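You operate a simulated robot arm through the tools that you are given. There is no shell and no other tool. Be economical: measure what you need, move in short steps, check, and stop when the job is done.

You are at the controls of a simulated robot arm. One attempt, no reset.

TASK
Take the yellow padlock off and start the line up.
Fine: Padlock onto the short grey shelf; power on, air lever on, red stop reset; start the belt by the button box.

Only the result counts: the job must be done as asked and must still hold three seconds after the hand-in. Knocking over, shifting, dropping, spilling or breaking anything else fails it.

THE ROBOT
A 6-joint arm with a two-finger parallel gripper on a trunk, on a base that drives. Base frame: it is fixed to the floor where the robot stands at the start and does not move with it; the origin is under the middle of the robot, x ahead of it, y to its left, z up. Readings come in mm, rad, newtons and seconds.
With the tool pointing down near the work surface it reaches from about 300 to 700 mm from the robot's upright axis, wherever it stands. Its first joint turns from -2.897 to 2.897 rad. Places, roughly: lever with blue ball [600, 400, 900]; red knob marked power [600, 100, 1400]; top of short grey shelf [700, 200, 700]. Payload 4.1 kg.
The tool frame sits at the grasp point between the pads (the TCP): z along the fingers, y along the line on which they close. The tips reach 23 mm beyond it. The gripper opens to 94 mm. The fingers are 38 mm wide and 10 mm thick; the gripper's body (54 by 96 mm) begins 39 mm behind the TCP.
Orientation is told as [roll, pitch, yaw] about the base's x, y, z axes, in that order, counted from this pose: with the fingers straight down and closing along the base's y, the tool's x points along the base's -x, its y along +y and its z along -z.

THE INTERFACE
- The arm moves only by the tool apply_moves. Its argument "plan" is a list of rows, each a list of 3 entries, a list of its own where there are three numbers: the shift along the base's x, y, z in mm, then the turn, a rotation vector about the base's x, y, z in rad, then the finger opening in mm, from 0 to 94. In form: [[[tx, ty, tz], [ax, ay, az], fingers], ...]. A call has 1 to 20 rows; each row shifts and turns the commanded pose from where the row before left it. A row lasts 0.2 s, in which the tool goes at most 50 mm and 0.15 rad; a call with a longer step from one row to the next is refused whole, and so is a gripper value outside its range. A pose out of reach is approached as far as the arm can. The call stops where the force on the tool passes 40 N (or 10 N more than at its start, if that is more) or the arm is blocked; 0.2 s more then pass. The fingers move at their own pace (about 45 mm/s each) and stop on an object; they squeeze with about 35 N. The grip force told is the motor's: it shows also when the fingers shut on nothing. Time passes only in rows, and 0.2 s behind the last, so rows that do not move let the fingers close. It gives the time, the measured TCP pose, the force on the tool (base axes), the opening and the grip force at its end, in the units of the frame above (readings bear some noise), with the torque about the TCP (base axes, N m) and any sound that the robot's microphone picked up.
- Cameras (640 x 400 px; columns grow to the right, rows downward): "scene" is now at [30, 186.6, 1353.5]; the picture's right is [0.20, -0.98, 0.00], its down [-0.29, -0.06, -0.95] and it looks along [0.94, 0.19, -0.30] (base axes); focal length 271 px, centre (320, 200). "wrist" rides on the gripper at [86, 16, -74] in the tool frame; the picture's right is [-0.18, 0.98, 0.00], its down [-0.58, -0.11, -0.81] and it looks along [-0.79, -0.15, 0.59] (tool axes); focal length 243 px, centre (320, 200). There is no depth. A picture from a camera that has moved, and an enlarged one, comes with that camera's place and axes in the base frame and with its lens.
- camera(camera): a new picture of that camera. The clock stands still meanwhile.
- raise_lower(by): slides the trunk up (or, below 0, down) by that many mm; the arm and the scene camera ride with it, the base frame stays. It gives what a move gives, with no picture.
- base_move(legs): drives the robot by 1 to 6 legs, each [ahead, turn to the left] in mm and rad, along the robot's own axes; the way and the turn of a leg run together, so that a leg with both is an arc; at most 1500 mm and 3.142 rad a leg. The arm and the cameras ride along, it lands a little off, and it stops where it bumps. It gives what a move gives.
- head_to(pan, tilt): turns the head with the scene camera to pan (to the left, within 2.705 rad either way) and tilt (down, from -0.506 to 1.204), counted from straight ahead of the robot. It gives what a move gives.
- close_up(camera, box): a new picture of the part [left, top, right, bottom] of that camera's present view, enlarged. The clock stands still meanwhile.
- sign_off(): hands the job in; it is judged then, once.

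Work in short steps. Places have to be worked out from the pictures, the camera data and where the tool is seen: move nearer, look again, correct. Check each grasp and each placing, and mend what went wrong. You have 120 turns and 82 pictures in all, those below and enlarged ones among them. Open the gripper and draw the arm clear of the work before you hand the job in, unless the task says otherwise; then end with one line.

The tools are called after ">>>" as a command line: name --argument value ..., lists and objects as JSON in quotes. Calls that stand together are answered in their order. apply_moves: Moves the arm, as the interface text tells. Its arguments: {"type":"object","properties":{"plan":{"type":"array","items":{"type":"array"}}},"required":["plan"]} The other tools are called the same way: raise_lower (by) slides the trunk up or down; base_move (legs) drives the base; head_to (pan, tilt) turns the head that bears the scene camera; camera (camera) takes a picture; close_up (camera, box) takes an enlarged picture of a part of a camera's view; sign_off () hands the job in.

At the start:

```text
time_s: 0.0
eef_pos: [356.7, 65.4, 1000.2]
orientation: [0.0, 0.001, -0.001]
contact_force: [-0.4, 0.2, -0.3]
torque: [0.02, 0.02, 0.0]
width: 94.0
gripper_force: 0.1
trunk travel left (down, up): [-275.0, 315.0]
robot x, y, heading: [-0.5, -3.8, -0.003]
head pan, tilt: [0.199, 0.305]
```

scene: 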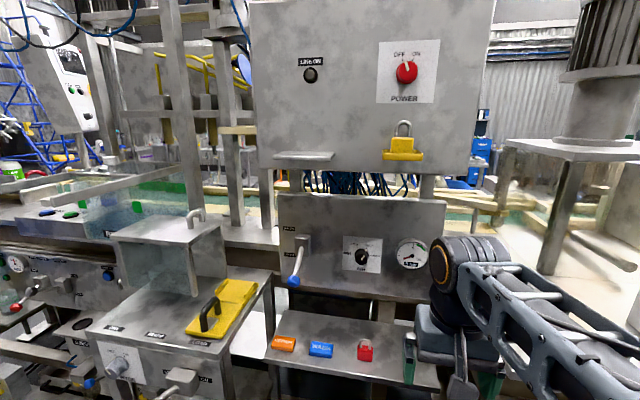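
wrist: 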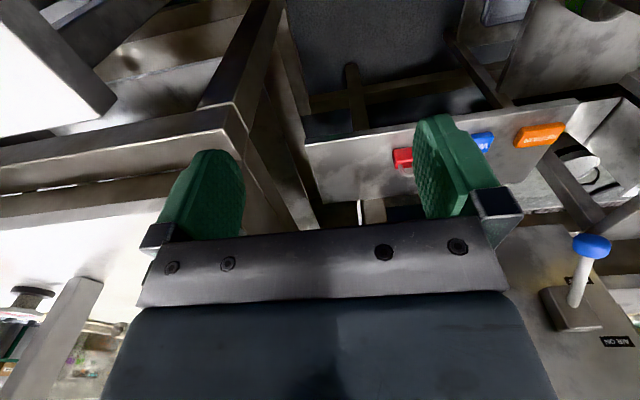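

I'll start by looking closely at the cabinet and the panel below it.

>>> close_up --camera "scene" --box '[250, 30, 490, 180]'

>>> close_up --camera "scene" --box '[250, 180, 490, 390]'

>>> close_up --camera "scene" --box '[0, 200, 260, 400]'

```text
2.67 times, centred on (370, 105) of scene
camera zoom: at [30.0, 186.6, 1353.5], right [0.2, -0.98, 0.0], down [-0.29, -0.06, -0.95], along [0.94, 0.19, -0.3], focal length 724 px, centre (187, 453)
```

zoom: 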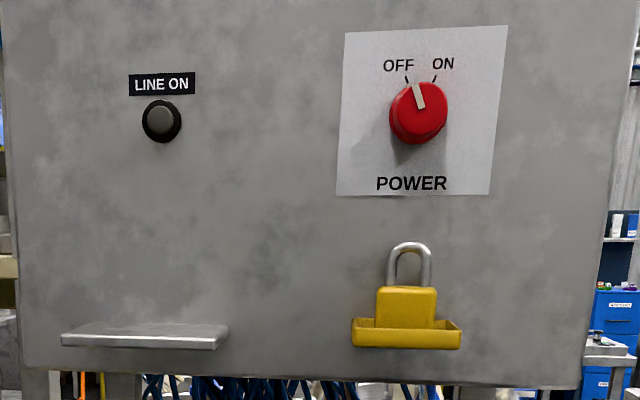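

```text
1.90 times, centred on (370, 285) of scene
camera zoom: at [30.0, 186.6, 1353.5], right [0.2, -0.98, 0.0], down [-0.29, -0.06, -0.95], along [0.94, 0.19, -0.3], focal length 517 px, centre (225, 38)
```

zoom: 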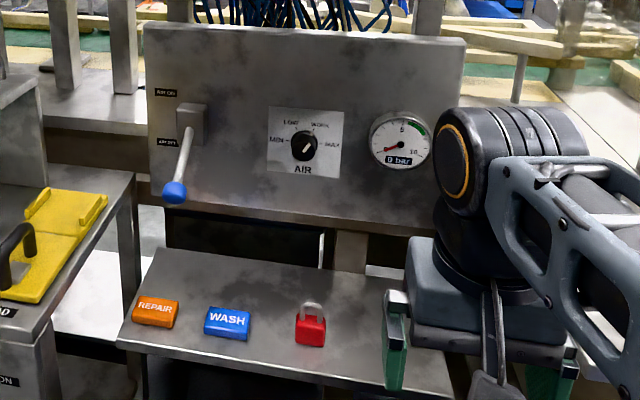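

```text
2.00 times, centred on (130, 300) of scene
camera zoom: at [30.0, 186.6, 1353.5], right [0.2, -0.98, 0.0], down [-0.29, -0.06, -0.95], along [0.94, 0.19, -0.3], focal length 543 px, centre (700, 0)
```

zoom: 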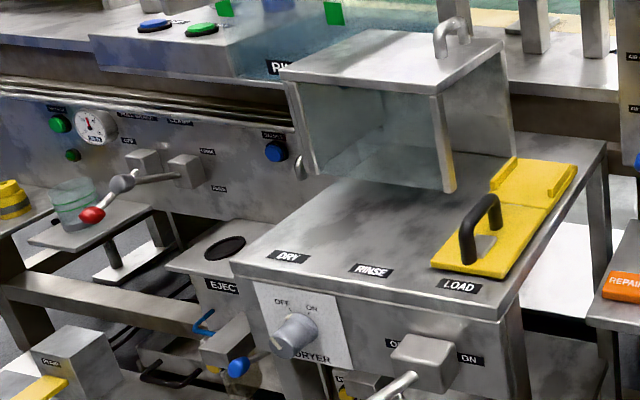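

The padlock sits in a yellow holder below POWER, and the air lever points down at AIR OFF. I still need to find the red stop and the button box, so I'll look at the upper left and then turn the head.

>>> close_up --camera "scene" --box '[0, 0, 260, 180]'

>>> head_to --pan -0.7 --tilt 0.4

>>> camera --camera "scene"

>>> head_to --pan 1.2 --tilt 0.4

>>> camera --camera "scene"

```text
2.22 times, centred on (130, 90) of scene
camera zoom: at [30.0, 186.6, 1353.5], right [0.2, -0.98, 0.0], down [-0.29, -0.06, -0.95], along [0.94, 0.19, -0.3], focal length 603 px, centre (742, 444)
```

zoom: 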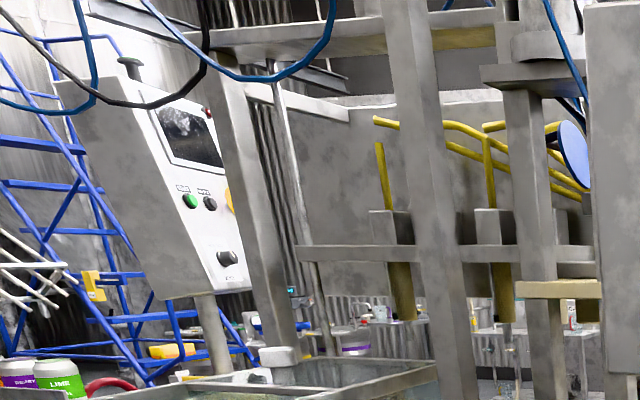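

```text
time_s: 1.2
eef_pos: [358.3, 64.8, 1000.2]
orientation: [0.0, -0.002, 0.0]
contact_force: [-0.1, -0.2, -0.5]
torque: [-0.01, 0.01, 0.0]
width: 94.0
gripper_force: 0.0
trunk travel left (down, up): [-275.0, 315.0]
robot x, y, heading: [-1.7, -0.6, 0.004]
head pan, tilt: [-0.7, 0.4]
```

```text
75 pictures are left
camera scene: at [9.4, 108.5, 1344.7], right [-0.64, -0.77, 0.0], down [-0.3, 0.25, -0.92], along [0.71, -0.59, -0.39], focal length 271 px, centre (320, 200)
```

scene: 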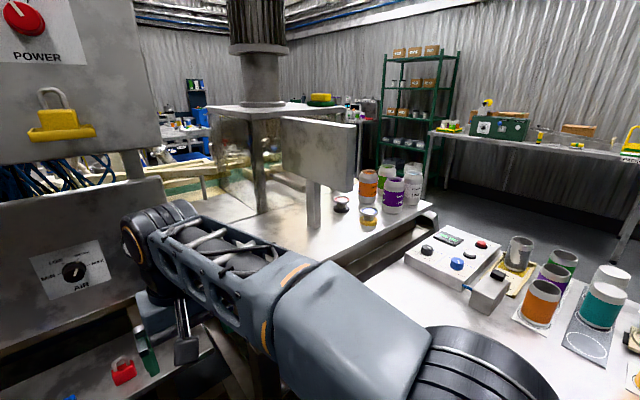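

```text
time_s: 3.1
eef_pos: [358.4, 65.5, 998.7]
orientation: [0.0, 0.0, 0.001]
contact_force: [0.2, 0.2, 0.3]
torque: [-0.02, -0.02, -0.02]
width: 93.6
gripper_force: 0.1
trunk travel left (down, up): [-275.0, 315.0]
robot x, y, heading: [0.5, 0.5, 0.001]
head pan, tilt: [1.201, 0.4]
```

```text
74 pictures are left
camera scene: at [-28.0, 254.4, 1344.6], right [0.93, -0.36, 0.0], down [-0.14, -0.36, -0.92], along [0.33, 0.86, -0.39], focal length 271 px, centre (320, 200)
```

scene: 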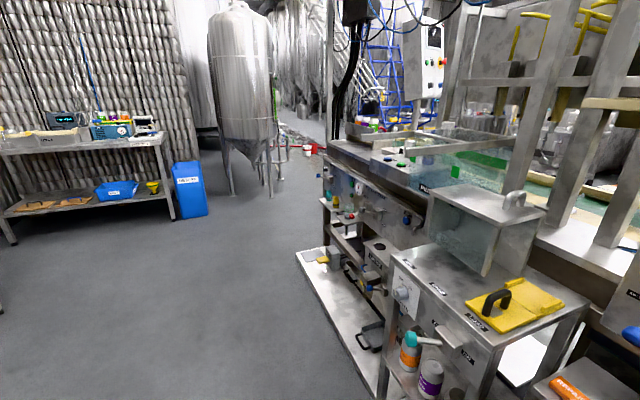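

There's a box with buttons on the table to the right. I'll look at it closely and scan further right.

>>> head_to --pan -1.1 --tilt 0.6

>>> camera --camera "scene"

>>> head_to --pan -0.7 --tilt 0.4

>>> close_up --camera "scene" --box '[380, 210, 540, 310]'

>>> close_up --camera "scene" --box '[260, 100, 460, 230]'

```text
time_s: 5.2
eef_pos: [357.8, 64.9, 999.4]
orientation: [-0.001, 0.0, 0.0]
contact_force: [0.7, 0.7, -0.2]
torque: [0.0, 0.01, 0.0]
width: 94.2
gripper_force: 0.1
trunk travel left (down, up): [-275.0, 315.0]
robot x, y, heading: [-1.6, 0.4, -0.001]
head pan, tilt: [-1.1, 0.6]
```

```text
73 pictures are left
camera scene: at [-21.4, 89.3, 1326.4], right [-0.89, -0.45, 0.0], down [-0.26, 0.5, -0.83], along [0.38, -0.73, -0.56], focal length 271 px, centre (320, 200)
```

scene: 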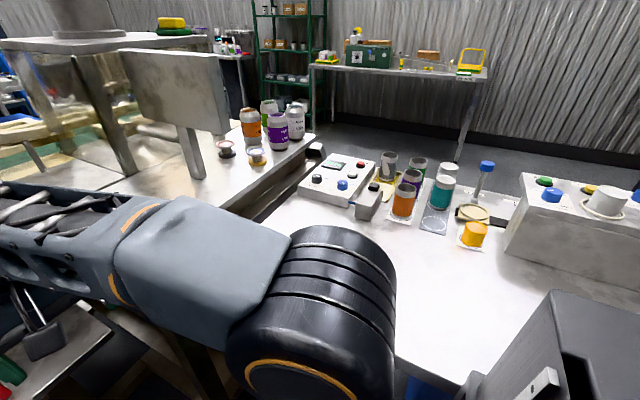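

```text
time_s: 6.1
eef_pos: [358.0, 65.2, 1000.6]
orientation: [-0.002, -0.002, 0.0]
contact_force: [0.3, -0.7, 0.3]
torque: [-0.01, -0.03, -0.03]
width: 94.1
gripper_force: 0.0
trunk travel left (down, up): [-275.0, 315.0]
robot x, y, heading: [1.2, 4.7, -0.002]
head pan, tilt: [-0.7, 0.4]
```

```text
4.00 times, centred on (460, 260) of scene
camera zoom: at [9.3, 108.4, 1344.6], right [-0.64, -0.76, 0.0], down [-0.3, 0.25, -0.92], along [0.7, -0.59, -0.39], focal length 1086 px, centre (-240, -40)
```

zoom: 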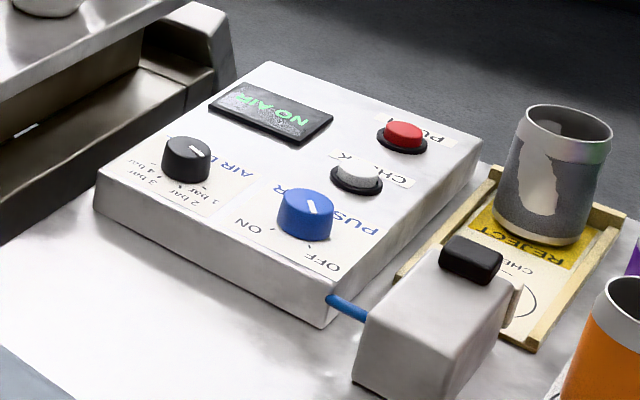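

```text
3.08 times, centred on (360, 165) of scene
camera zoom: at [9.3, 108.4, 1344.6], right [-0.64, -0.76, 0.0], down [-0.3, 0.25, -0.92], along [0.7, -0.59, -0.39], focal length 835 px, centre (197, 308)
```

zoom: 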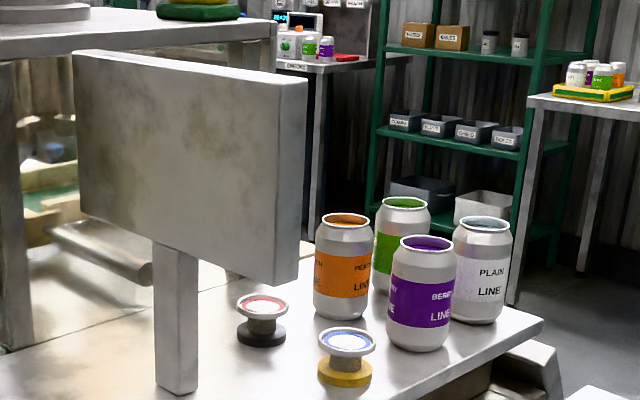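

That box belongs to a pusher and check station. I'll look closely at the console on the far left, and then behind me.

>>> head_to --pan 0.8 --tilt 0.2

>>> camera --camera "scene"

>>> head_to --pan 1.2 --tilt 0.3

>>> close_up --camera "scene" --box '[340, 0, 480, 110]'

>>> close_up --camera "scene" --box '[300, 100, 460, 300]'

>>> head_to --pan 2.5 --tilt 0.3

>>> camera --camera "scene"

>>> head_to --pan -2.2 --tilt 0.4

>>> camera --camera "scene"

```text
time_s: 7.7
eef_pos: [357.4, 65.4, 1000.3]
orientation: [0.0, 0.0, -0.001]
contact_force: [0.0, 0.3, 0.9]
torque: [-0.01, -0.01, 0.01]
width: 93.9
gripper_force: 0.0
trunk travel left (down, up): [-275.0, 315.0]
robot x, y, heading: [-3.4, 1.9, 0.002]
head pan, tilt: [0.799, 0.201]
```

```text
70 pictures are left
camera scene: at [3.5, 234.9, 1363.2], right [0.72, -0.7, 0.0], down [-0.14, -0.14, -0.98], along [0.68, 0.7, -0.2], focal length 271 px, centre (320, 200)
```

scene: 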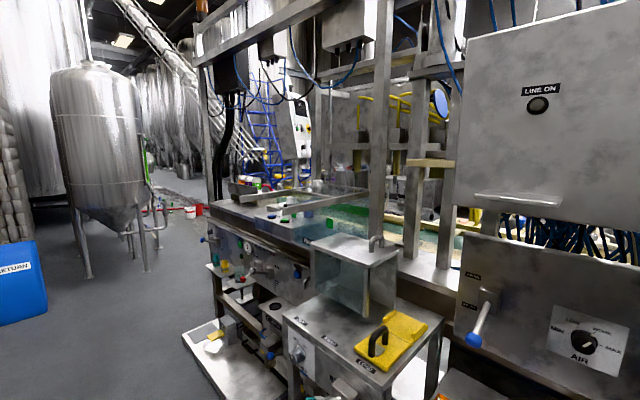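

```text
time_s: 8.5
eef_pos: [357.1, 67.0, 999.5]
orientation: [0.0, 0.0, 0.001]
contact_force: [-0.2, -0.2, -0.2]
torque: [0.0, 0.01, -0.01]
width: 94.0
gripper_force: 0.1
trunk travel left (down, up): [-275.0, 315.0]
robot x, y, heading: [1.1, 1.1, 0.002]
head pan, tilt: [1.201, 0.3]
```

```text
3.64 times, centred on (410, 55) of scene
camera zoom: at [-27.7, 255.1, 1353.9], right [0.93, -0.36, 0.0], down [-0.11, -0.28, -0.96], along [0.35, 0.89, -0.3], focal length 987 px, centre (-7, 727)
```

zoom: 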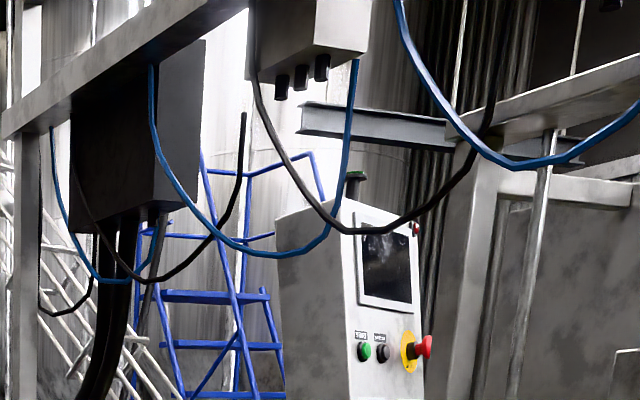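

```text
2.00 times, centred on (380, 200) of scene
camera zoom: at [-27.7, 255.1, 1353.9], right [0.93, -0.36, 0.0], down [-0.11, -0.28, -0.96], along [0.35, 0.89, -0.3], focal length 543 px, centre (200, 200)
```

zoom: 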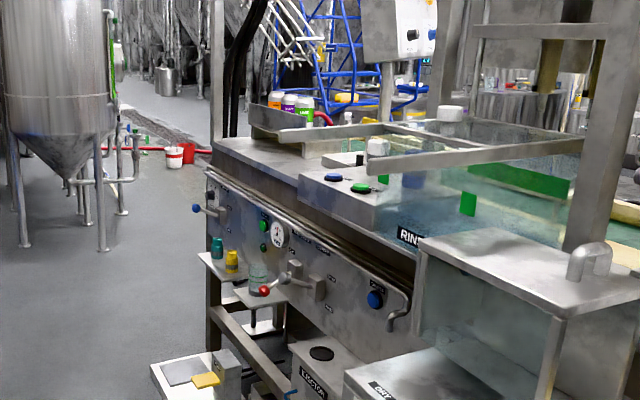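

```text
time_s: 10.0
eef_pos: [358.0, 64.7, 999.9]
orientation: [0.0, -0.001, -0.002]
contact_force: [0.2, -0.4, 0.6]
torque: [0.02, -0.04, 0.04]
width: 94.3
gripper_force: 0.0
trunk travel left (down, up): [-275.0, 315.0]
robot x, y, heading: [-0.2, -0.5, -0.001]
head pan, tilt: [2.499, 0.3]
```

```text
67 pictures are left
camera scene: at [-136.3, 224.1, 1353.9], right [0.6, 0.8, 0.0], down [0.24, -0.18, -0.96], along [-0.76, 0.57, -0.3], focal length 271 px, centre (320, 200)
```

scene: 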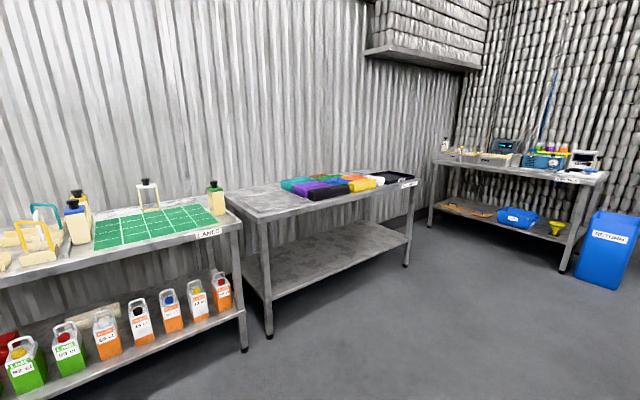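

```text
time_s: 13.7
eef_pos: [357.3, 66.3, 1000.6]
orientation: [0.001, 0.0, -0.001]
contact_force: [0.3, -0.2, 0.4]
torque: [-0.01, -0.02, 0.0]
width: 94.0
gripper_force: 0.1
trunk travel left (down, up): [-275.0, 315.0]
robot x, y, heading: [-4.8, 0.3, -0.005]
head pan, tilt: [-2.201, 0.4]
```

```text
66 pictures are left
camera scene: at [-116.1, 93.2, 1344.6], right [-0.81, 0.59, 0.0], down [0.23, 0.31, -0.92], along [-0.54, -0.74, -0.39], focal length 271 px, centre (320, 200)
```

scene: 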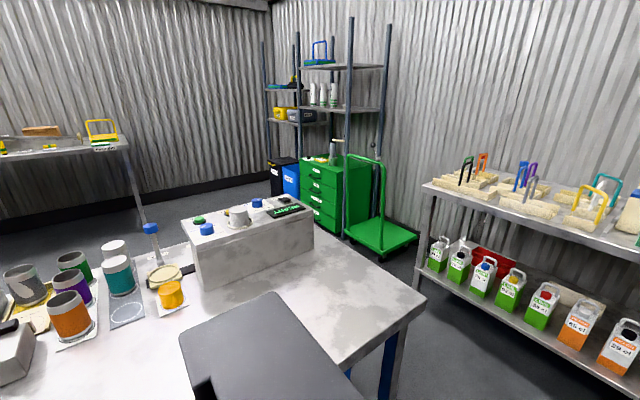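

The console on the far left has START and STOP buttons and a red mushroom stop. I'll do the padlock first: it triangulates to about [580, 138, 1298], with the knob at about [614, 139, 1429]. I'll raise the trunk and then turn the tool to point forward.

>>> raise_lower --by 250

>>> head_to --pan 0.15 --tilt 0.5

>>> apply_moves --plan '[[[0, 0, 0], [0, -0.131, 0], 94], [[0, 0, 0], [0, -0.131, 0], 94], [[0, 0, 0], [0, -0.131, 0], 94], [[0, 0, 0], [0, -0.131, 0], 94], [[0, 0, 0], [0, -0.131, 0], 94], [[0, 0, 0], [0, -0.131, 0], 94], [[0, 0, 0], [0, -0.131, 0], 94], [[0, 0, 0], [0, -0.131, 0], 94], [[0, 0, 0], [0, -0.131, 0], 94], [[0, 0, 0], [0, -0.131, 0], 94], [[0, 0, 0], [0, -0.131, 0], 94], [[0, 0, 0], [0, -0.13, 0], 94]]'

>>> camera --camera "scene"

>>> camera --camera "wrist"

```text
time_s: 16.3
eef_pos: [357.9, 64.8, 1250.0]
orientation: [-0.001, 0.001, 0.002]
contact_force: [-0.2, 0.2, 0.0]
torque: [-0.01, 0.02, 0.0]
width: 94.3
gripper_force: 0.0
trunk travel left (down, up): [-525.0, 65.0]
robot x, y, heading: [-1.6, 0.9, 0.001]
head pan, tilt: [-2.201, 0.4]
```

```text
time_s: 18.5
eef_pos: [357.7, 65.2, 1250.6]
orientation: [0.001, 0.001, 0.002]
contact_force: [-0.1, -0.1, 0.6]
torque: [0.01, 0.02, -0.01]
width: 93.9
gripper_force: 0.1
trunk travel left (down, up): [-525.0, 65.0]
robot x, y, heading: [-2.1, -0.9, -0.001]
head pan, tilt: [0.15, 0.499]
```

```text
time_s: 21.1
eef_pos: [384.1, 80.0, 1289.0]
orientation: [2.654, -1.57, -2.652]
contact_force: [0.3, -1.1, 0.1]
torque: [0.04, -0.02, -0.03]
width: 94.1
gripper_force: 0.1
out of reach, approached as far as the arm can: row 10, 11, 12
trunk travel left (down, up): [-525.0, 65.0]
robot x, y, heading: [3.7, -0.6, -0.001]
head pan, tilt: [0.15, 0.499]
```

```text
65 pictures are left
camera scene: at [28.5, 181.8, 1585.1], right [0.15, -0.99, 0.0], down [-0.47, -0.07, -0.88], along [0.87, 0.13, -0.48], focal length 271 px, centre (320, 200)
```

scene: 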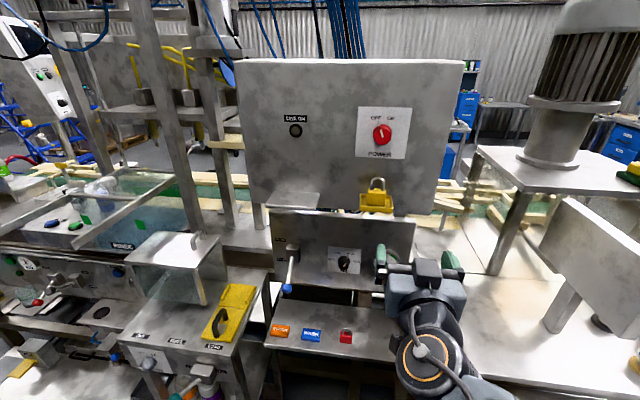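

```text
64 pictures are left
camera wrist: at [310.5, 97.6, 1203.2], right [0.0, 0.98, 0.18], down [-0.81, -0.11, 0.58], along [0.59, -0.15, 0.79], focal length 243 px, centre (320, 200)
```

wrist: 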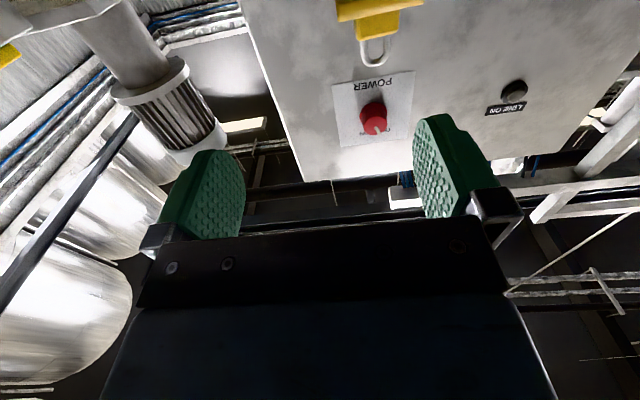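

The tool now points forward at [384, 80, 1289]. I'll zoom in on the padlock from this higher viewpoint.

>>> close_up --camera "scene" --box '[340, 100, 420, 225]'

>>> close_up --camera "wrist" --box '[300, 0, 560, 160]'

```text
3.20 times, centred on (380, 162) of scene
camera zoom: at [28.5, 181.8, 1585.1], right [0.15, -0.99, 0.0], down [-0.47, -0.07, -0.88], along [0.87, 0.13, -0.48], focal length 868 px, centre (128, 320)
```

zoom: 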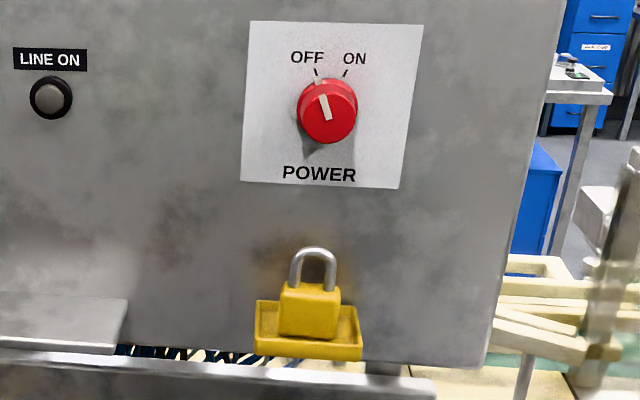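

```text
2.46 times, centred on (430, 80) of wrist
camera zoom: at [310.5, 97.6, 1203.2], right [0.0, 0.98, 0.18], down [-0.81, -0.11, 0.58], along [0.59, -0.15, 0.79], focal length 597 px, centre (49, 495)
```

zoom: 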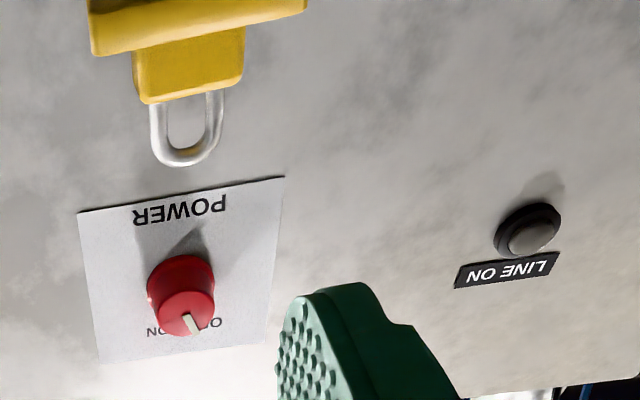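

The padlock body's front face is at x≈574, with the centre at y≈139. It shows above the tray lip from z≈1289 to 1310, and the cabinet face is at x≈627. I'll move to stand off in front of it.

>>> apply_moves --plan '[[[40, 20, 8], [0, 0, 0], 94], [[40, 20, 8], [0, 0, 0], 94], [[30, 19, 7], [0, 0, 0], 94], [[0, 0, 0], [0, 0, 0], 94]]'

>>> camera --camera "wrist"

```text
time_s: 22.1
eef_pos: [494.8, 140.3, 1312.0]
orientation: [-3.109, -1.568, 3.11]
contact_force: [-0.3, 1.0, 0.0]
torque: [0.01, 0.02, -0.04]
width: 93.8
gripper_force: 0.1
trunk travel left (down, up): [-525.0, 65.0]
robot x, y, heading: [-1.8, 0.7, 0.002]
head pan, tilt: [0.15, 0.499]
```

```text
61 pictures are left
camera wrist: at [420.9, 157.2, 1226.3], right [0.0, 0.98, 0.18], down [-0.81, -0.11, 0.58], along [0.59, -0.15, 0.79], focal length 243 px, centre (320, 200)
```

wrist: 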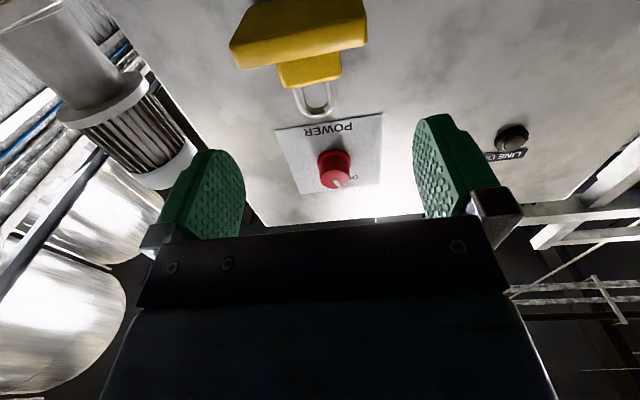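

The wrist view puts the padlock at y≈137. I'll advance to x≈583 and then close in stages.

>>> apply_moves --plan '[[[30, -3, 0], [0, 0, 0], 94], [[30, 0, 0], [0, 0, 0], 94], [[28, 0, 0], [0, 0, 0], 94], [[0, 0, 0], [0, 0, 0], 94]]'

>>> camera --camera "wrist"

>>> close_up --camera "scene" --box '[340, 150, 440, 250]'

```text
time_s: 23.1
eef_pos: [582.7, 135.7, 1312.1]
orientation: [3.004, -1.57, -3.003]
contact_force: [-0.3, 0.5, -0.4]
torque: [0.03, -0.03, 0.01]
width: 94.2
gripper_force: 0.0
trunk travel left (down, up): [-525.0, 65.0]
robot x, y, heading: [2.4, 5.7, -0.001]
head pan, tilt: [0.15, 0.499]
```

```text
60 pictures are left
camera wrist: at [508.7, 153.2, 1225.9], right [0.0, 0.98, 0.18], down [-0.81, -0.11, 0.58], along [0.59, -0.15, 0.79], focal length 243 px, centre (320, 200)
```

wrist: 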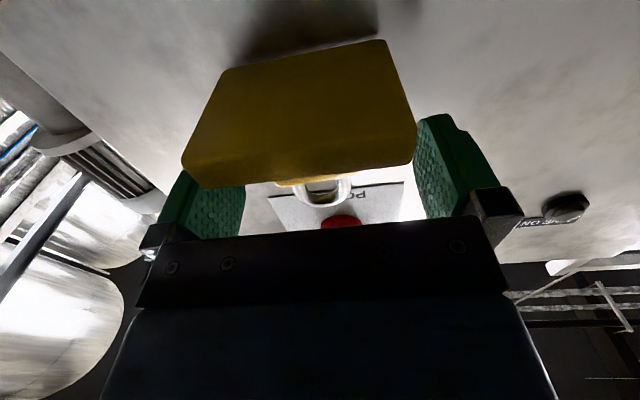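

```text
4.00 times, centred on (390, 200) of scene
camera zoom: at [28.5, 181.7, 1585.5], right [0.15, -0.99, 0.0], down [-0.47, -0.07, -0.88], along [0.87, 0.13, -0.48], focal length 1086 px, centre (40, 200)
```

zoom: 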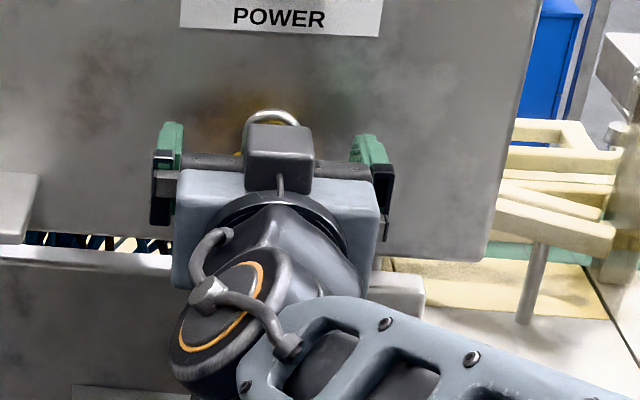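

The fingers straddle the body above the tray lip, so I'll close now.

>>> apply_moves --plan '[[[0, 0, -1], [0, 0, 0], 60], [[0, 0, 0], [0, 0, 0], 50], [[0, 0, 0], [0, 0, 0], 30], [[0, 0, 0], [0, 0, 0], 30], [[0, 0, 0], [0, 0, 0], 30], [[0, 0, 0], [0, 0, 0], 30]]'

>>> close_up --camera "wrist" --box '[140, 0, 540, 250]'

```text
time_s: 24.5
eef_pos: [582.0, 137.0, 1311.4]
orientation: [-3.1, -1.57, 3.099]
contact_force: [-0.5, -0.2, -0.3]
torque: [0.01, 0.01, -0.02]
width: 41.5
gripper_force: 35.1
trunk travel left (down, up): [-525.0, 65.0]
robot x, y, heading: [5.7, -0.6, -0.004]
head pan, tilt: [0.15, 0.499]
```

```text
1.60 times, centred on (340, 125) of wrist
camera zoom: at [508.4, 153.2, 1225.2], right [0.0, 0.98, 0.18], down [-0.81, -0.11, 0.58], along [0.59, -0.15, 0.79], focal length 388 px, centre (288, 320)
```

zoom: 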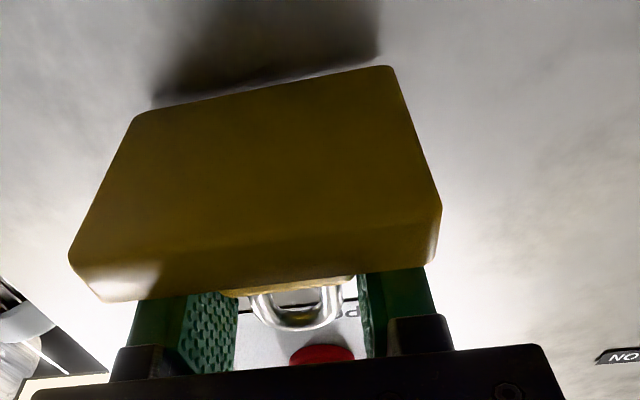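

I have a 41.5 mm grip on the body. Lifting gently.

>>> apply_moves --plan '[[[0, 0, 8], [0, 0, 0], 30], [[0, 0, 12], [0, 0, 0], 30], [[0, 0, 15], [0, 0, 0], 30], [[0, 0, 10], [0, 0, 0], 30]]'

>>> camera --camera "wrist"

```text
time_s: 25.5
eef_pos: [581.8, 136.5, 1355.8]
orientation: [3.057, -1.569, -3.061]
contact_force: [-0.6, 0.0, -0.5]
torque: [0.01, -0.01, -0.03]
width: 41.5
gripper_force: 35.4
trunk travel left (down, up): [-525.0, 65.0]
robot x, y, heading: [1.2, -0.1, 0.003]
head pan, tilt: [0.15, 0.499]
```

```text
57 pictures are left
camera wrist: at [508.7, 153.4, 1270.5], right [0.0, 0.98, 0.18], down [-0.81, -0.11, 0.58], along [0.59, -0.15, 0.79], focal length 243 px, centre (320, 200)
```

wrist: 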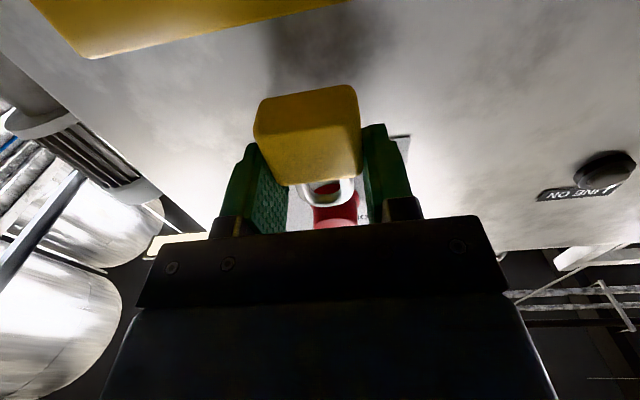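

The padlock is free and the tray stayed in place. I'll back away from the cabinet and check the arm's posture and the clearances before lowering.

>>> apply_moves --plan '[[[-40, 0, 0], [0, 0, 0], 30], [[-40, 0, 0], [0, 0, 0], 30], [[-40, 0, 0], [0, 0, 0], 30], [[-20, 0, 0], [0, 0, 0], 30]]'

>>> head_to --pan -0.4 --tilt 0.8

>>> camera --camera "scene"

```text
time_s: 26.5
eef_pos: [442.1, 135.9, 1355.5]
orientation: [-2.855, -1.57, 2.856]
contact_force: [0.2, 0.0, -0.1]
torque: [0.01, 0.02, -0.03]
width: 40.9
gripper_force: 34.9
trunk travel left (down, up): [-525.0, 65.0]
robot x, y, heading: [0.3, 1.4, 0.001]
head pan, tilt: [0.15, 0.499]
```

```text
time_s: 27.5
eef_pos: [443.6, 135.5, 1354.8]
orientation: [-3.01, -1.57, 3.011]
contact_force: [-0.4, -0.7, -1.0]
torque: [0.03, 0.0, 0.02]
width: 41.3
gripper_force: 35.7
trunk travel left (down, up): [-525.0, 65.0]
robot x, y, heading: [0.3, -1.7, 0.002]
head pan, tilt: [-0.4, 0.799]
```

```text
56 pictures are left
camera scene: at [12.8, 136.8, 1559.6], right [-0.39, -0.92, 0.0], down [-0.66, 0.28, -0.7], along [0.64, -0.27, -0.72], focal length 271 px, centre (320, 200)
```

scene: 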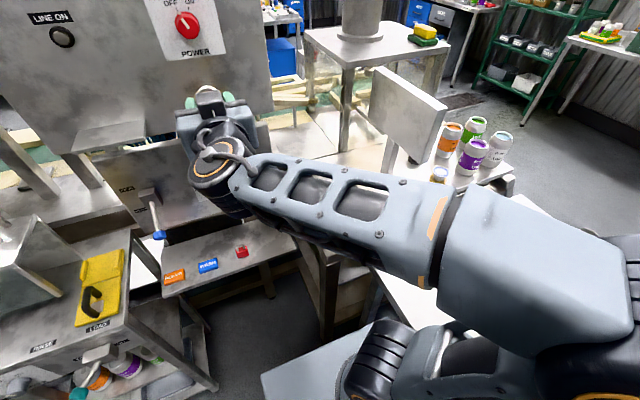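

The elbow sits out to the right, over the table. I'll lower the trunk back to its starting height, which was clear, and then check.

>>> raise_lower --by -250

>>> camera --camera "scene"

>>> head_to --pan -0.9 --tilt 1.1

>>> camera --camera "scene"

```text
time_s: 30.0
eef_pos: [442.0, 135.0, 1105.4]
orientation: [-3.072, -1.571, 3.073]
contact_force: [-0.9, -0.3, -1.1]
torque: [0.0, 0.03, -0.04]
width: 41.1
gripper_force: 35.0
trunk travel left (down, up): [-275.0, 315.0]
robot x, y, heading: [-0.8, 1.3, 0.001]
head pan, tilt: [-0.4, 0.799]
```

```text
55 pictures are left
camera scene: at [12.8, 136.7, 1309.6], right [-0.39, -0.92, 0.0], down [-0.66, 0.28, -0.7], along [0.64, -0.27, -0.72], focal length 271 px, centre (320, 200)
```

scene: 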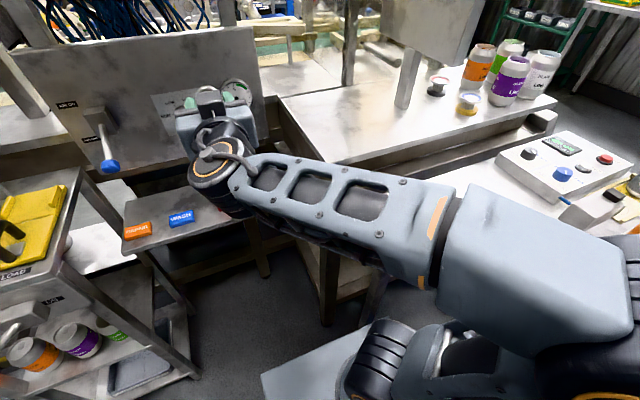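

```text
time_s: 31.0
eef_pos: [442.0, 135.2, 1105.6]
orientation: [-3.042, -1.569, 3.043]
contact_force: [-0.6, -0.3, -0.2]
torque: [-0.01, -0.01, 0.02]
width: 41.4
gripper_force: 34.7
trunk travel left (down, up): [-275.0, 315.0]
robot x, y, heading: [-0.8, 3.0, 0.002]
head pan, tilt: [-0.901, 1.1]
```

```text
54 pictures are left
camera scene: at [-22.2, 118.6, 1287.8], right [-0.78, -0.62, 0.0], down [-0.55, 0.7, -0.45], along [0.28, -0.36, -0.89], focal length 271 px, centre (320, 200)
```

scene: 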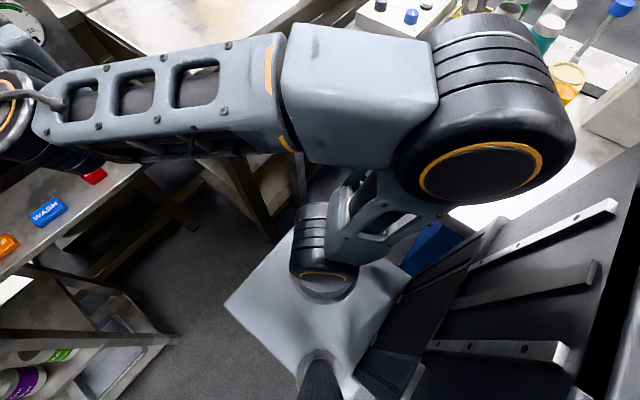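

The upper arm rises to an elevated elbow, so lowering the tool with the arm alone is safe. I'll step down and move to y≈85 while staying in front of the shelf.

>>> apply_moves --plan '[[[0, -10, -40], [0, 0, 0], 30], [[0, -10, -40], [0, 0, 0], 30], [[0, -10, -40], [0, 0, 0], 30], [[0, -10, -40], [0, 0, 0], 30], [[0, -10, -40], [0, 0, 0], 30]]'

>>> head_to --pan -0.1 --tilt 0.85

>>> camera --camera "scene"

```text
time_s: 32.2
eef_pos: [464.7, 94.8, 912.8]
orientation: [2.393, -1.569, -2.392]
contact_force: [-0.1, 0.5, -0.3]
torque: [0.02, 0.03, -0.01]
width: 41.4
gripper_force: 34.5
out of reach, approached as far as the arm can: row 4, 5
trunk travel left (down, up): [-275.0, 315.0]
robot x, y, heading: [-0.3, 1.6, 0.0]
head pan, tilt: [-0.901, 1.1]
```

```text
time_s: 33.3
eef_pos: [464.7, 95.4, 914.0]
orientation: [-2.885, -1.572, 2.885]
contact_force: [-0.5, 1.0, -0.5]
torque: [0.0, 0.0, 0.0]
width: 41.3
gripper_force: 35.2
trunk travel left (down, up): [-275.0, 315.0]
robot x, y, heading: [1.3, -2.8, -0.002]
head pan, tilt: [-0.099, 0.85]
```

```text
53 pictures are left
camera scene: at [16.3, 160.3, 1305.5], right [-0.1, -0.99, 0.0], down [-0.75, 0.08, -0.66], along [0.66, -0.07, -0.75], focal length 271 px, centre (320, 200)
```

scene: 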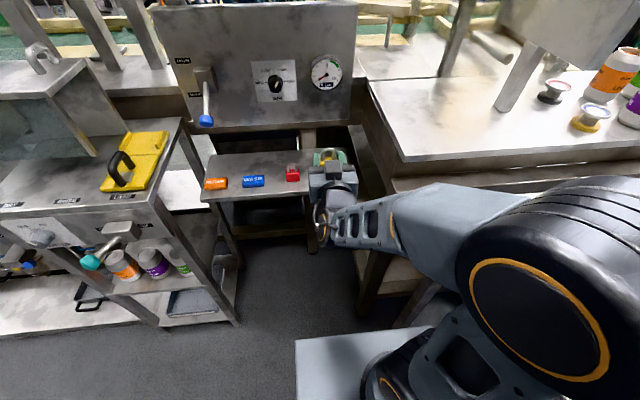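

Good clearance. I'll move ahead and down toward the clear right part of the shelf.

>>> apply_moves --plan '[[[20, -3, -25], [0, 0, 0], 30], [[20, -3, -25], [0, 0, 0], 30], [[20, -3, -25], [0, 0, 0], 30], [[20, -2, -25], [0, 0, 0], 30], [[20, 0, -5], [0, 0, 0], 30], [[0, 0, 0], [0, 0, 0], 30]]'

>>> camera --camera "scene"

>>> camera --camera "wrist"

```text
time_s: 34.7
eef_pos: [567.7, 92.6, 814.7]
orientation: [-1.452, -1.565, 1.445]
contact_force: [-0.3, -0.2, -0.7]
torque: [0.04, 0.03, 0.04]
width: 41.4
gripper_force: 35.3
out of reach, approached as far as the arm can: row 4
trunk travel left (down, up): [-275.0, 315.0]
robot x, y, heading: [-0.2, -0.1, 0.0]
head pan, tilt: [-0.099, 0.85]
```

```text
52 pictures are left
camera scene: at [16.4, 160.4, 1305.5], right [-0.1, -1.0, 0.0], down [-0.75, 0.07, -0.66], along [0.66, -0.07, -0.75], focal length 271 px, centre (320, 200)
```

scene: 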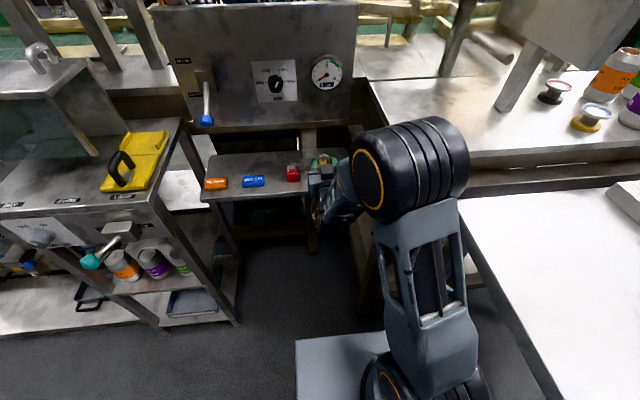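

```text
51 pictures are left
camera wrist: at [493.2, 109.5, 729.7], right [0.01, 0.98, 0.18], down [-0.81, -0.1, 0.58], along [0.59, -0.15, 0.79], focal length 243 px, centre (320, 200)
```

wrist: 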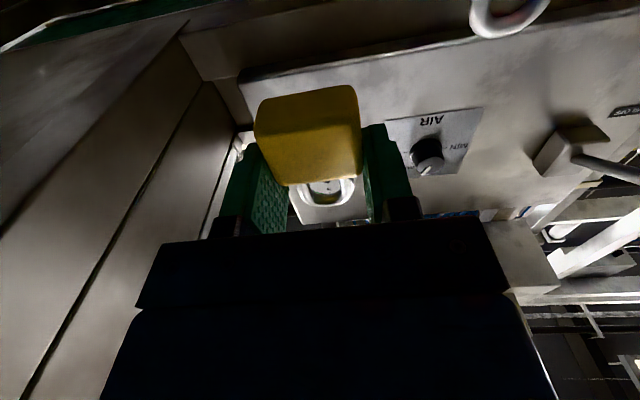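

The arm refolded safely, and the padlock is still held at [568, 93, 815]. I'll go to x≈588, z≈775 and look at the gap to the shelf.

>>> apply_moves --plan '[[[10, 0, -15], [0, 0, 0], 30], [[10, 0, -15], [0, 0, 0], 30], [[0, 0, -10], [0, 0, 0], 30], [[0, 0, 0], [0, 0, 0], 30]]'

>>> close_up --camera "scene" --box '[190, 100, 390, 225]'

>>> camera --camera "wrist"

```text
time_s: 35.7
eef_pos: [591.0, 106.2, 783.2]
orientation: [-1.494, -1.561, 1.488]
contact_force: [-0.6, -0.1, -0.3]
torque: [0.0, 0.02, 0.02]
width: 41.2
gripper_force: 34.8
out of reach, approached as far as the arm can: row 1, 2, 3
trunk travel left (down, up): [-275.0, 315.0]
robot x, y, heading: [-0.5, 3.9, 0.001]
head pan, tilt: [-0.099, 0.85]
```

```text
3.20 times, centred on (290, 162) of scene
camera zoom: at [16.4, 160.4, 1305.5], right [-0.1, -1.0, 0.0], down [-0.75, 0.07, -0.66], along [0.66, -0.07, -0.75], focal length 868 px, centre (416, 320)
```

zoom: 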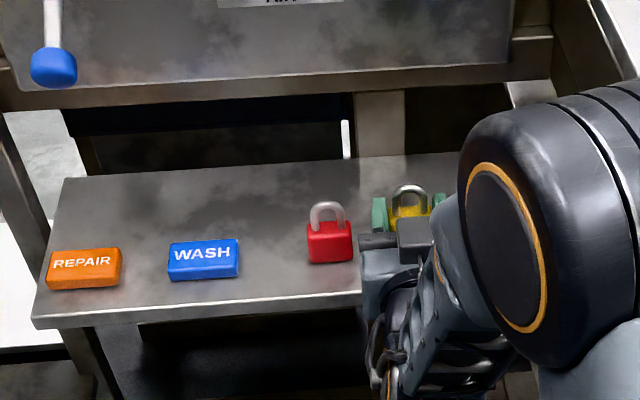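

```text
49 pictures are left
camera wrist: at [516.4, 122.8, 698.4], right [0.01, 0.98, 0.17], down [-0.81, -0.1, 0.58], along [0.59, -0.14, 0.79], focal length 243 px, centre (320, 200)
```

wrist: 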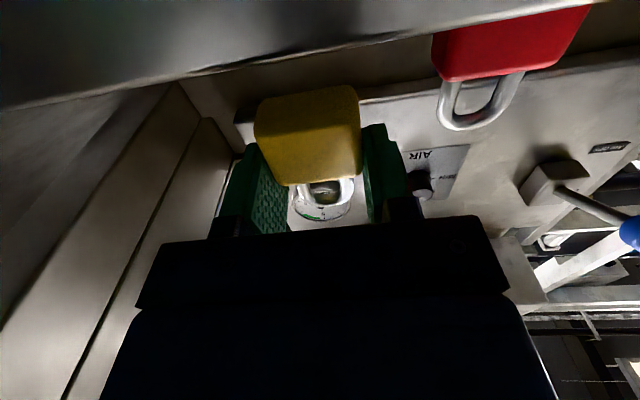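

I'm near the limit of reach, so I'll use the trunk for the vertical part: down 10 mm, then try shifting slightly away from the red padlock.

>>> raise_lower --by -10

>>> apply_moves --plan '[[[0, -15, 3], [0, 0, 0], 30], [[0, 0, 0], [0, 0, 0], 30]]'

```text
time_s: 36.3
eef_pos: [589.4, 106.5, 773.4]
orientation: [-1.466, -1.56, 1.459]
contact_force: [-0.3, 0.0, -0.4]
torque: [-0.04, 0.05, -0.01]
width: 41.5
gripper_force: 35.3
trunk travel left (down, up): [-265.0, 325.0]
robot x, y, heading: [2.1, 0.0, -0.007]
head pan, tilt: [-0.099, 0.85]
```

```text
time_s: 36.9
eef_pos: [594.4, 91.1, 781.5]
orientation: [-1.478, -1.55, 1.474]
contact_force: [0.1, -0.6, -0.1]
torque: [0.05, 0.01, -0.02]
width: 41.6
gripper_force: 34.8
out of reach, approached as far as the arm can: row 1
trunk travel left (down, up): [-265.0, 325.0]
robot x, y, heading: [0.6, 1.3, 0.002]
head pan, tilt: [-0.099, 0.85]
```

I'm at y=91, clear of the red padlock. Lowering by trunk in small steps and watching the force.

>>> raise_lower --by -10

>>> close_up --camera "wrist" --box '[180, 40, 500, 240]'

>>> close_up --camera "scene" --box '[270, 130, 370, 200]'

```text
time_s: 37.5
eef_pos: [593.9, 91.2, 770.8]
orientation: [-1.468, -1.548, 1.465]
contact_force: [-0.2, -0.2, -0.3]
torque: [0.0, 0.02, -0.01]
width: 41.3
gripper_force: 35.2
trunk travel left (down, up): [-255.0, 335.0]
robot x, y, heading: [0.2, -0.0, -0.002]
head pan, tilt: [-0.099, 0.85]
```

```text
2.00 times, centred on (340, 140) of wrist
camera zoom: at [519.3, 107.0, 684.8], right [0.01, 0.99, 0.16], down [-0.81, -0.09, 0.59], along [0.59, -0.13, 0.79], focal length 485 px, centre (280, 320)
```

zoom: 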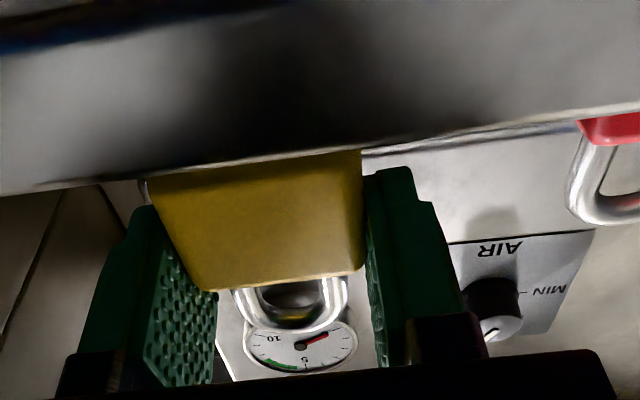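

```text
5.71 times, centred on (320, 165) of scene
camera zoom: at [16.3, 160.3, 1285.5], right [-0.1, -1.0, 0.0], down [-0.75, 0.07, -0.66], along [0.66, -0.07, -0.75], focal length 1551 px, centre (320, 400)
```

zoom: 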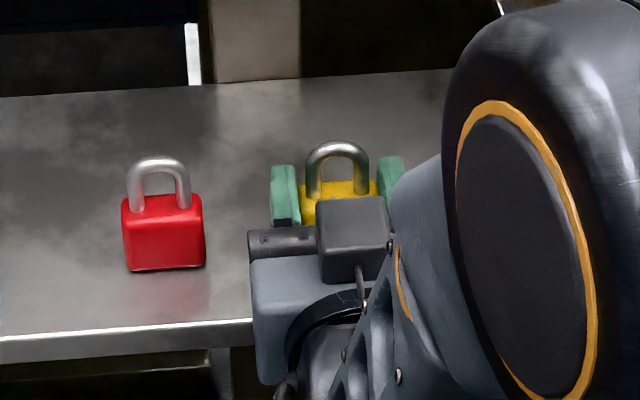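

The shelf top re-triangulates to z≈714, so contact should come with the TCP at around 745–750. Continuing down.

>>> raise_lower --by -15

>>> raise_lower --by -4

>>> raise_lower --by -3

>>> close_up --camera "wrist" --box '[180, 40, 500, 240]'

```text
time_s: 38.1
eef_pos: [593.6, 91.3, 755.4]
orientation: [-1.53, -1.551, 1.525]
contact_force: [2.2, 0.1, 1.7]
torque: [0.04, -0.11, 0.0]
width: 41.6
gripper_force: 34.8
trunk travel left (down, up): [-240.0, 350.0]
robot x, y, heading: [-1.1, -1.6, 0.003]
head pan, tilt: [-0.099, 0.85]
```

```text
time_s: 38.6
eef_pos: [593.2, 91.5, 754.6]
orientation: [-1.91, -1.55, 1.903]
contact_force: [0.3, -1.2, 20.9]
torque: [0.4, -0.12, -0.06]
width: 41.4
gripper_force: 34.6
trunk travel left (down, up): [-236.0, 354.0]
robot x, y, heading: [-0.2, -1.8, 0.004]
head pan, tilt: [-0.099, 0.85]
```

```text
time_s: 39.1
eef_pos: [593.1, 90.5, 750.6]
orientation: [-1.782, -1.549, 1.78]
contact_force: [3.4, 0.6, 24.9]
torque: [0.56, -0.35, -0.07]
width: 41.7
gripper_force: 35.1
trunk travel left (down, up): [-233.0, 357.0]
robot x, y, heading: [0.1, -2.7, 0.003]
head pan, tilt: [-0.099, 0.85]
```

```text
2.00 times, centred on (340, 140) of wrist
camera zoom: at [519.5, 107.0, 664.9], right [0.01, 0.99, 0.16], down [-0.81, -0.09, 0.58], along [0.59, -0.14, 0.8], focal length 485 px, centre (280, 320)
```

zoom: 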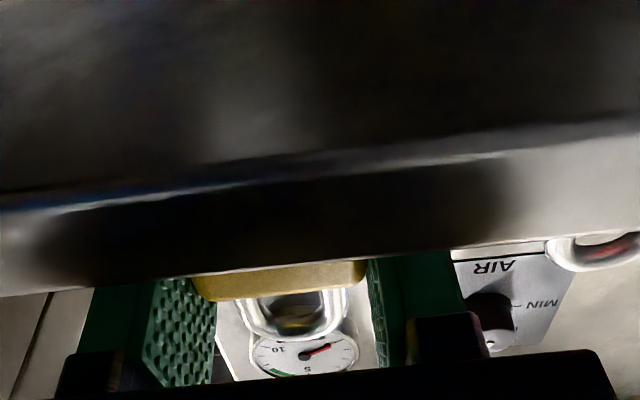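

Contact came at z≈755 with about 20–25 N. I'll relax by 2 mm and then open slightly.

>>> raise_lower --by 2

>>> apply_moves --plan '[[[0, 0, 0], [0, 0, 0], 50], [[0, 0, 0], [0, 0, 0], 58], [[0, 0, 0], [0, 0, 0], 58]]'

>>> close_up --camera "scene" --box '[270, 130, 370, 200]'

```text
time_s: 39.7
eef_pos: [592.9, 91.4, 750.3]
orientation: [-1.548, -1.55, 1.542]
contact_force: [5.6, 1.1, 18.6]
torque: [0.43, -0.42, -0.11]
width: 41.5
gripper_force: 34.5
trunk travel left (down, up): [-235.0, 355.0]
robot x, y, heading: [-2.6, -1.0, 0.005]
head pan, tilt: [-0.099, 0.85]
```

```text
time_s: 40.5
eef_pos: [593.6, 91.9, 750.3]
orientation: [-1.42, -1.547, 1.417]
contact_force: [0.0, -0.8, -0.2]
torque: [0.0, -0.02, 0.0]
width: 58.1
gripper_force: 0.1
trunk travel left (down, up): [-235.0, 355.0]
robot x, y, heading: [1.3, 2.3, -0.002]
head pan, tilt: [-0.099, 0.85]
```

```text
5.71 times, centred on (320, 165) of scene
camera zoom: at [16.3, 160.3, 1265.5], right [-0.1, -1.0, 0.0], down [-0.75, 0.07, -0.66], along [0.66, -0.07, -0.75], focal length 1551 px, centre (320, 400)
```

zoom: 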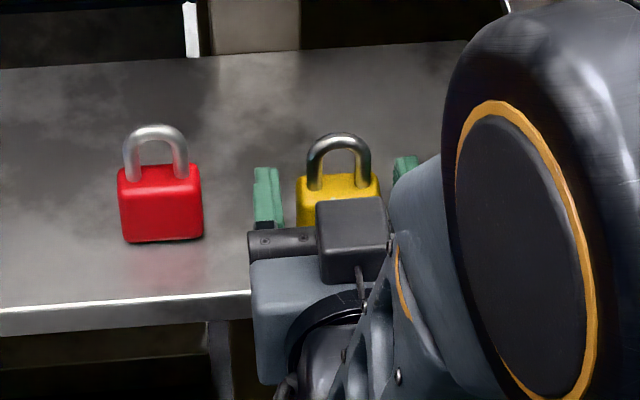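

The padlock stands free and the force is zero. I'll pull straight out by driving the base back.

>>> base_move --legs '[[-200, 0]]'

>>> camera --camera "scene"

```text
time_s: 42.0
eef_pos: [396.5, 90.0, 750.1]
orientation: [-1.466, -1.548, 1.46]
contact_force: [0.1, -0.1, -0.4]
torque: [0.0, 0.0, 0.02]
width: 57.9
gripper_force: 0.0
trunk travel left (down, up): [-235.0, 355.0]
robot x, y, heading: [-196.3, -1.3, 0.002]
head pan, tilt: [-0.099, 0.85]
```

```text
44 pictures are left
camera scene: at [-180.9, 160.4, 1265.5], right [-0.1, -0.99, 0.0], down [-0.75, 0.08, -0.66], along [0.66, -0.07, -0.75], focal length 271 px, centre (320, 200)
```

scene: 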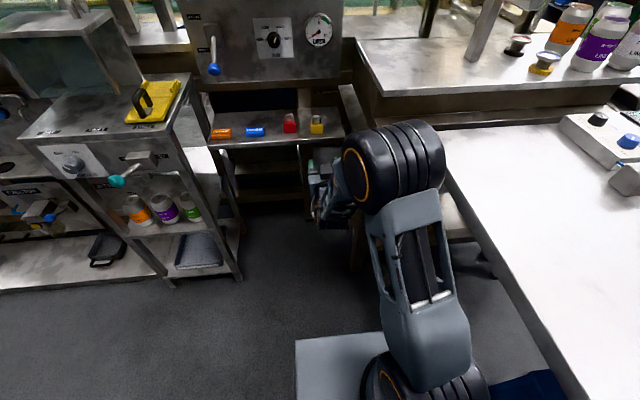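

The padlock is standing on the shelf beside the red one. Next is the power knob, at about [615, 138, 1428]. I'll raise the trunk, lift the arm while still standing back, and then check.

>>> raise_lower --by 320

>>> apply_moves --plan '[[[0, 0, 40], [0, 0, 0], 80], [[0, 0, 40], [0, 0, 0], 94], [[0, 5, 40], [0, 0, 0], 94], [[0, 5, 40], [0, 0, 0], 94], [[0, 10, 40], [0, 0, 0], 94], [[0, 10, 40], [0, 0, 0], 94], [[0, 10, 40], [0, 0, 0], 94], [[0, 8, 40], [0, 0, 0], 94], [[0, 0, 38], [0, 0, 0], 94], [[0, 0, 0], [0, 0, 0], 94], [[0, 0, 0], [0, 0, 0], 94]]'

>>> head_to --pan 0.15 --tilt 0.4

>>> camera --camera "scene"

```text
time_s: 45.2
eef_pos: [396.2, 90.2, 1070.7]
orientation: [-1.472, -1.549, 1.464]
contact_force: [-0.1, 0.2, 0.0]
torque: [-0.02, 0.01, -0.03]
width: 58.2
gripper_force: 0.1
trunk travel left (down, up): [-555.0, 35.0]
robot x, y, heading: [-196.3, 1.2, -0.002]
head pan, tilt: [-0.099, 0.85]
```

```text
time_s: 47.6
eef_pos: [396.1, 138.7, 1429.3]
orientation: [-1.472, -1.551, 1.465]
contact_force: [0.7, -0.4, 0.0]
torque: [-0.01, 0.01, -0.02]
width: 93.9
gripper_force: 0.1
trunk travel left (down, up): [-555.0, 35.0]
robot x, y, heading: [-197.4, 3.9, -0.002]
head pan, tilt: [-0.099, 0.85]
```

```text
time_s: 48.5
eef_pos: [395.4, 138.6, 1427.8]
orientation: [-1.468, -1.549, 1.46]
contact_force: [0.4, 0.6, 0.6]
torque: [0.01, 0.0, 0.02]
width: 94.0
gripper_force: 0.1
trunk travel left (down, up): [-555.0, 35.0]
robot x, y, heading: [-198.8, 2.6, -0.002]
head pan, tilt: [0.15, 0.4]
```

```text
43 pictures are left
camera scene: at [-167.2, 182.0, 1624.6], right [0.15, -0.99, 0.0], down [-0.39, -0.06, -0.92], along [0.91, 0.14, -0.39], focal length 271 px, centre (320, 200)
```

scene: 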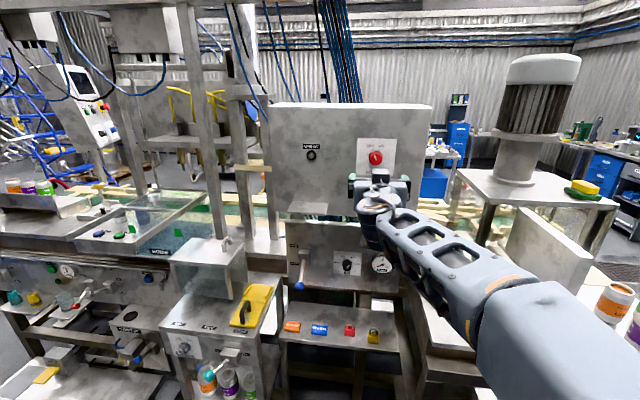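

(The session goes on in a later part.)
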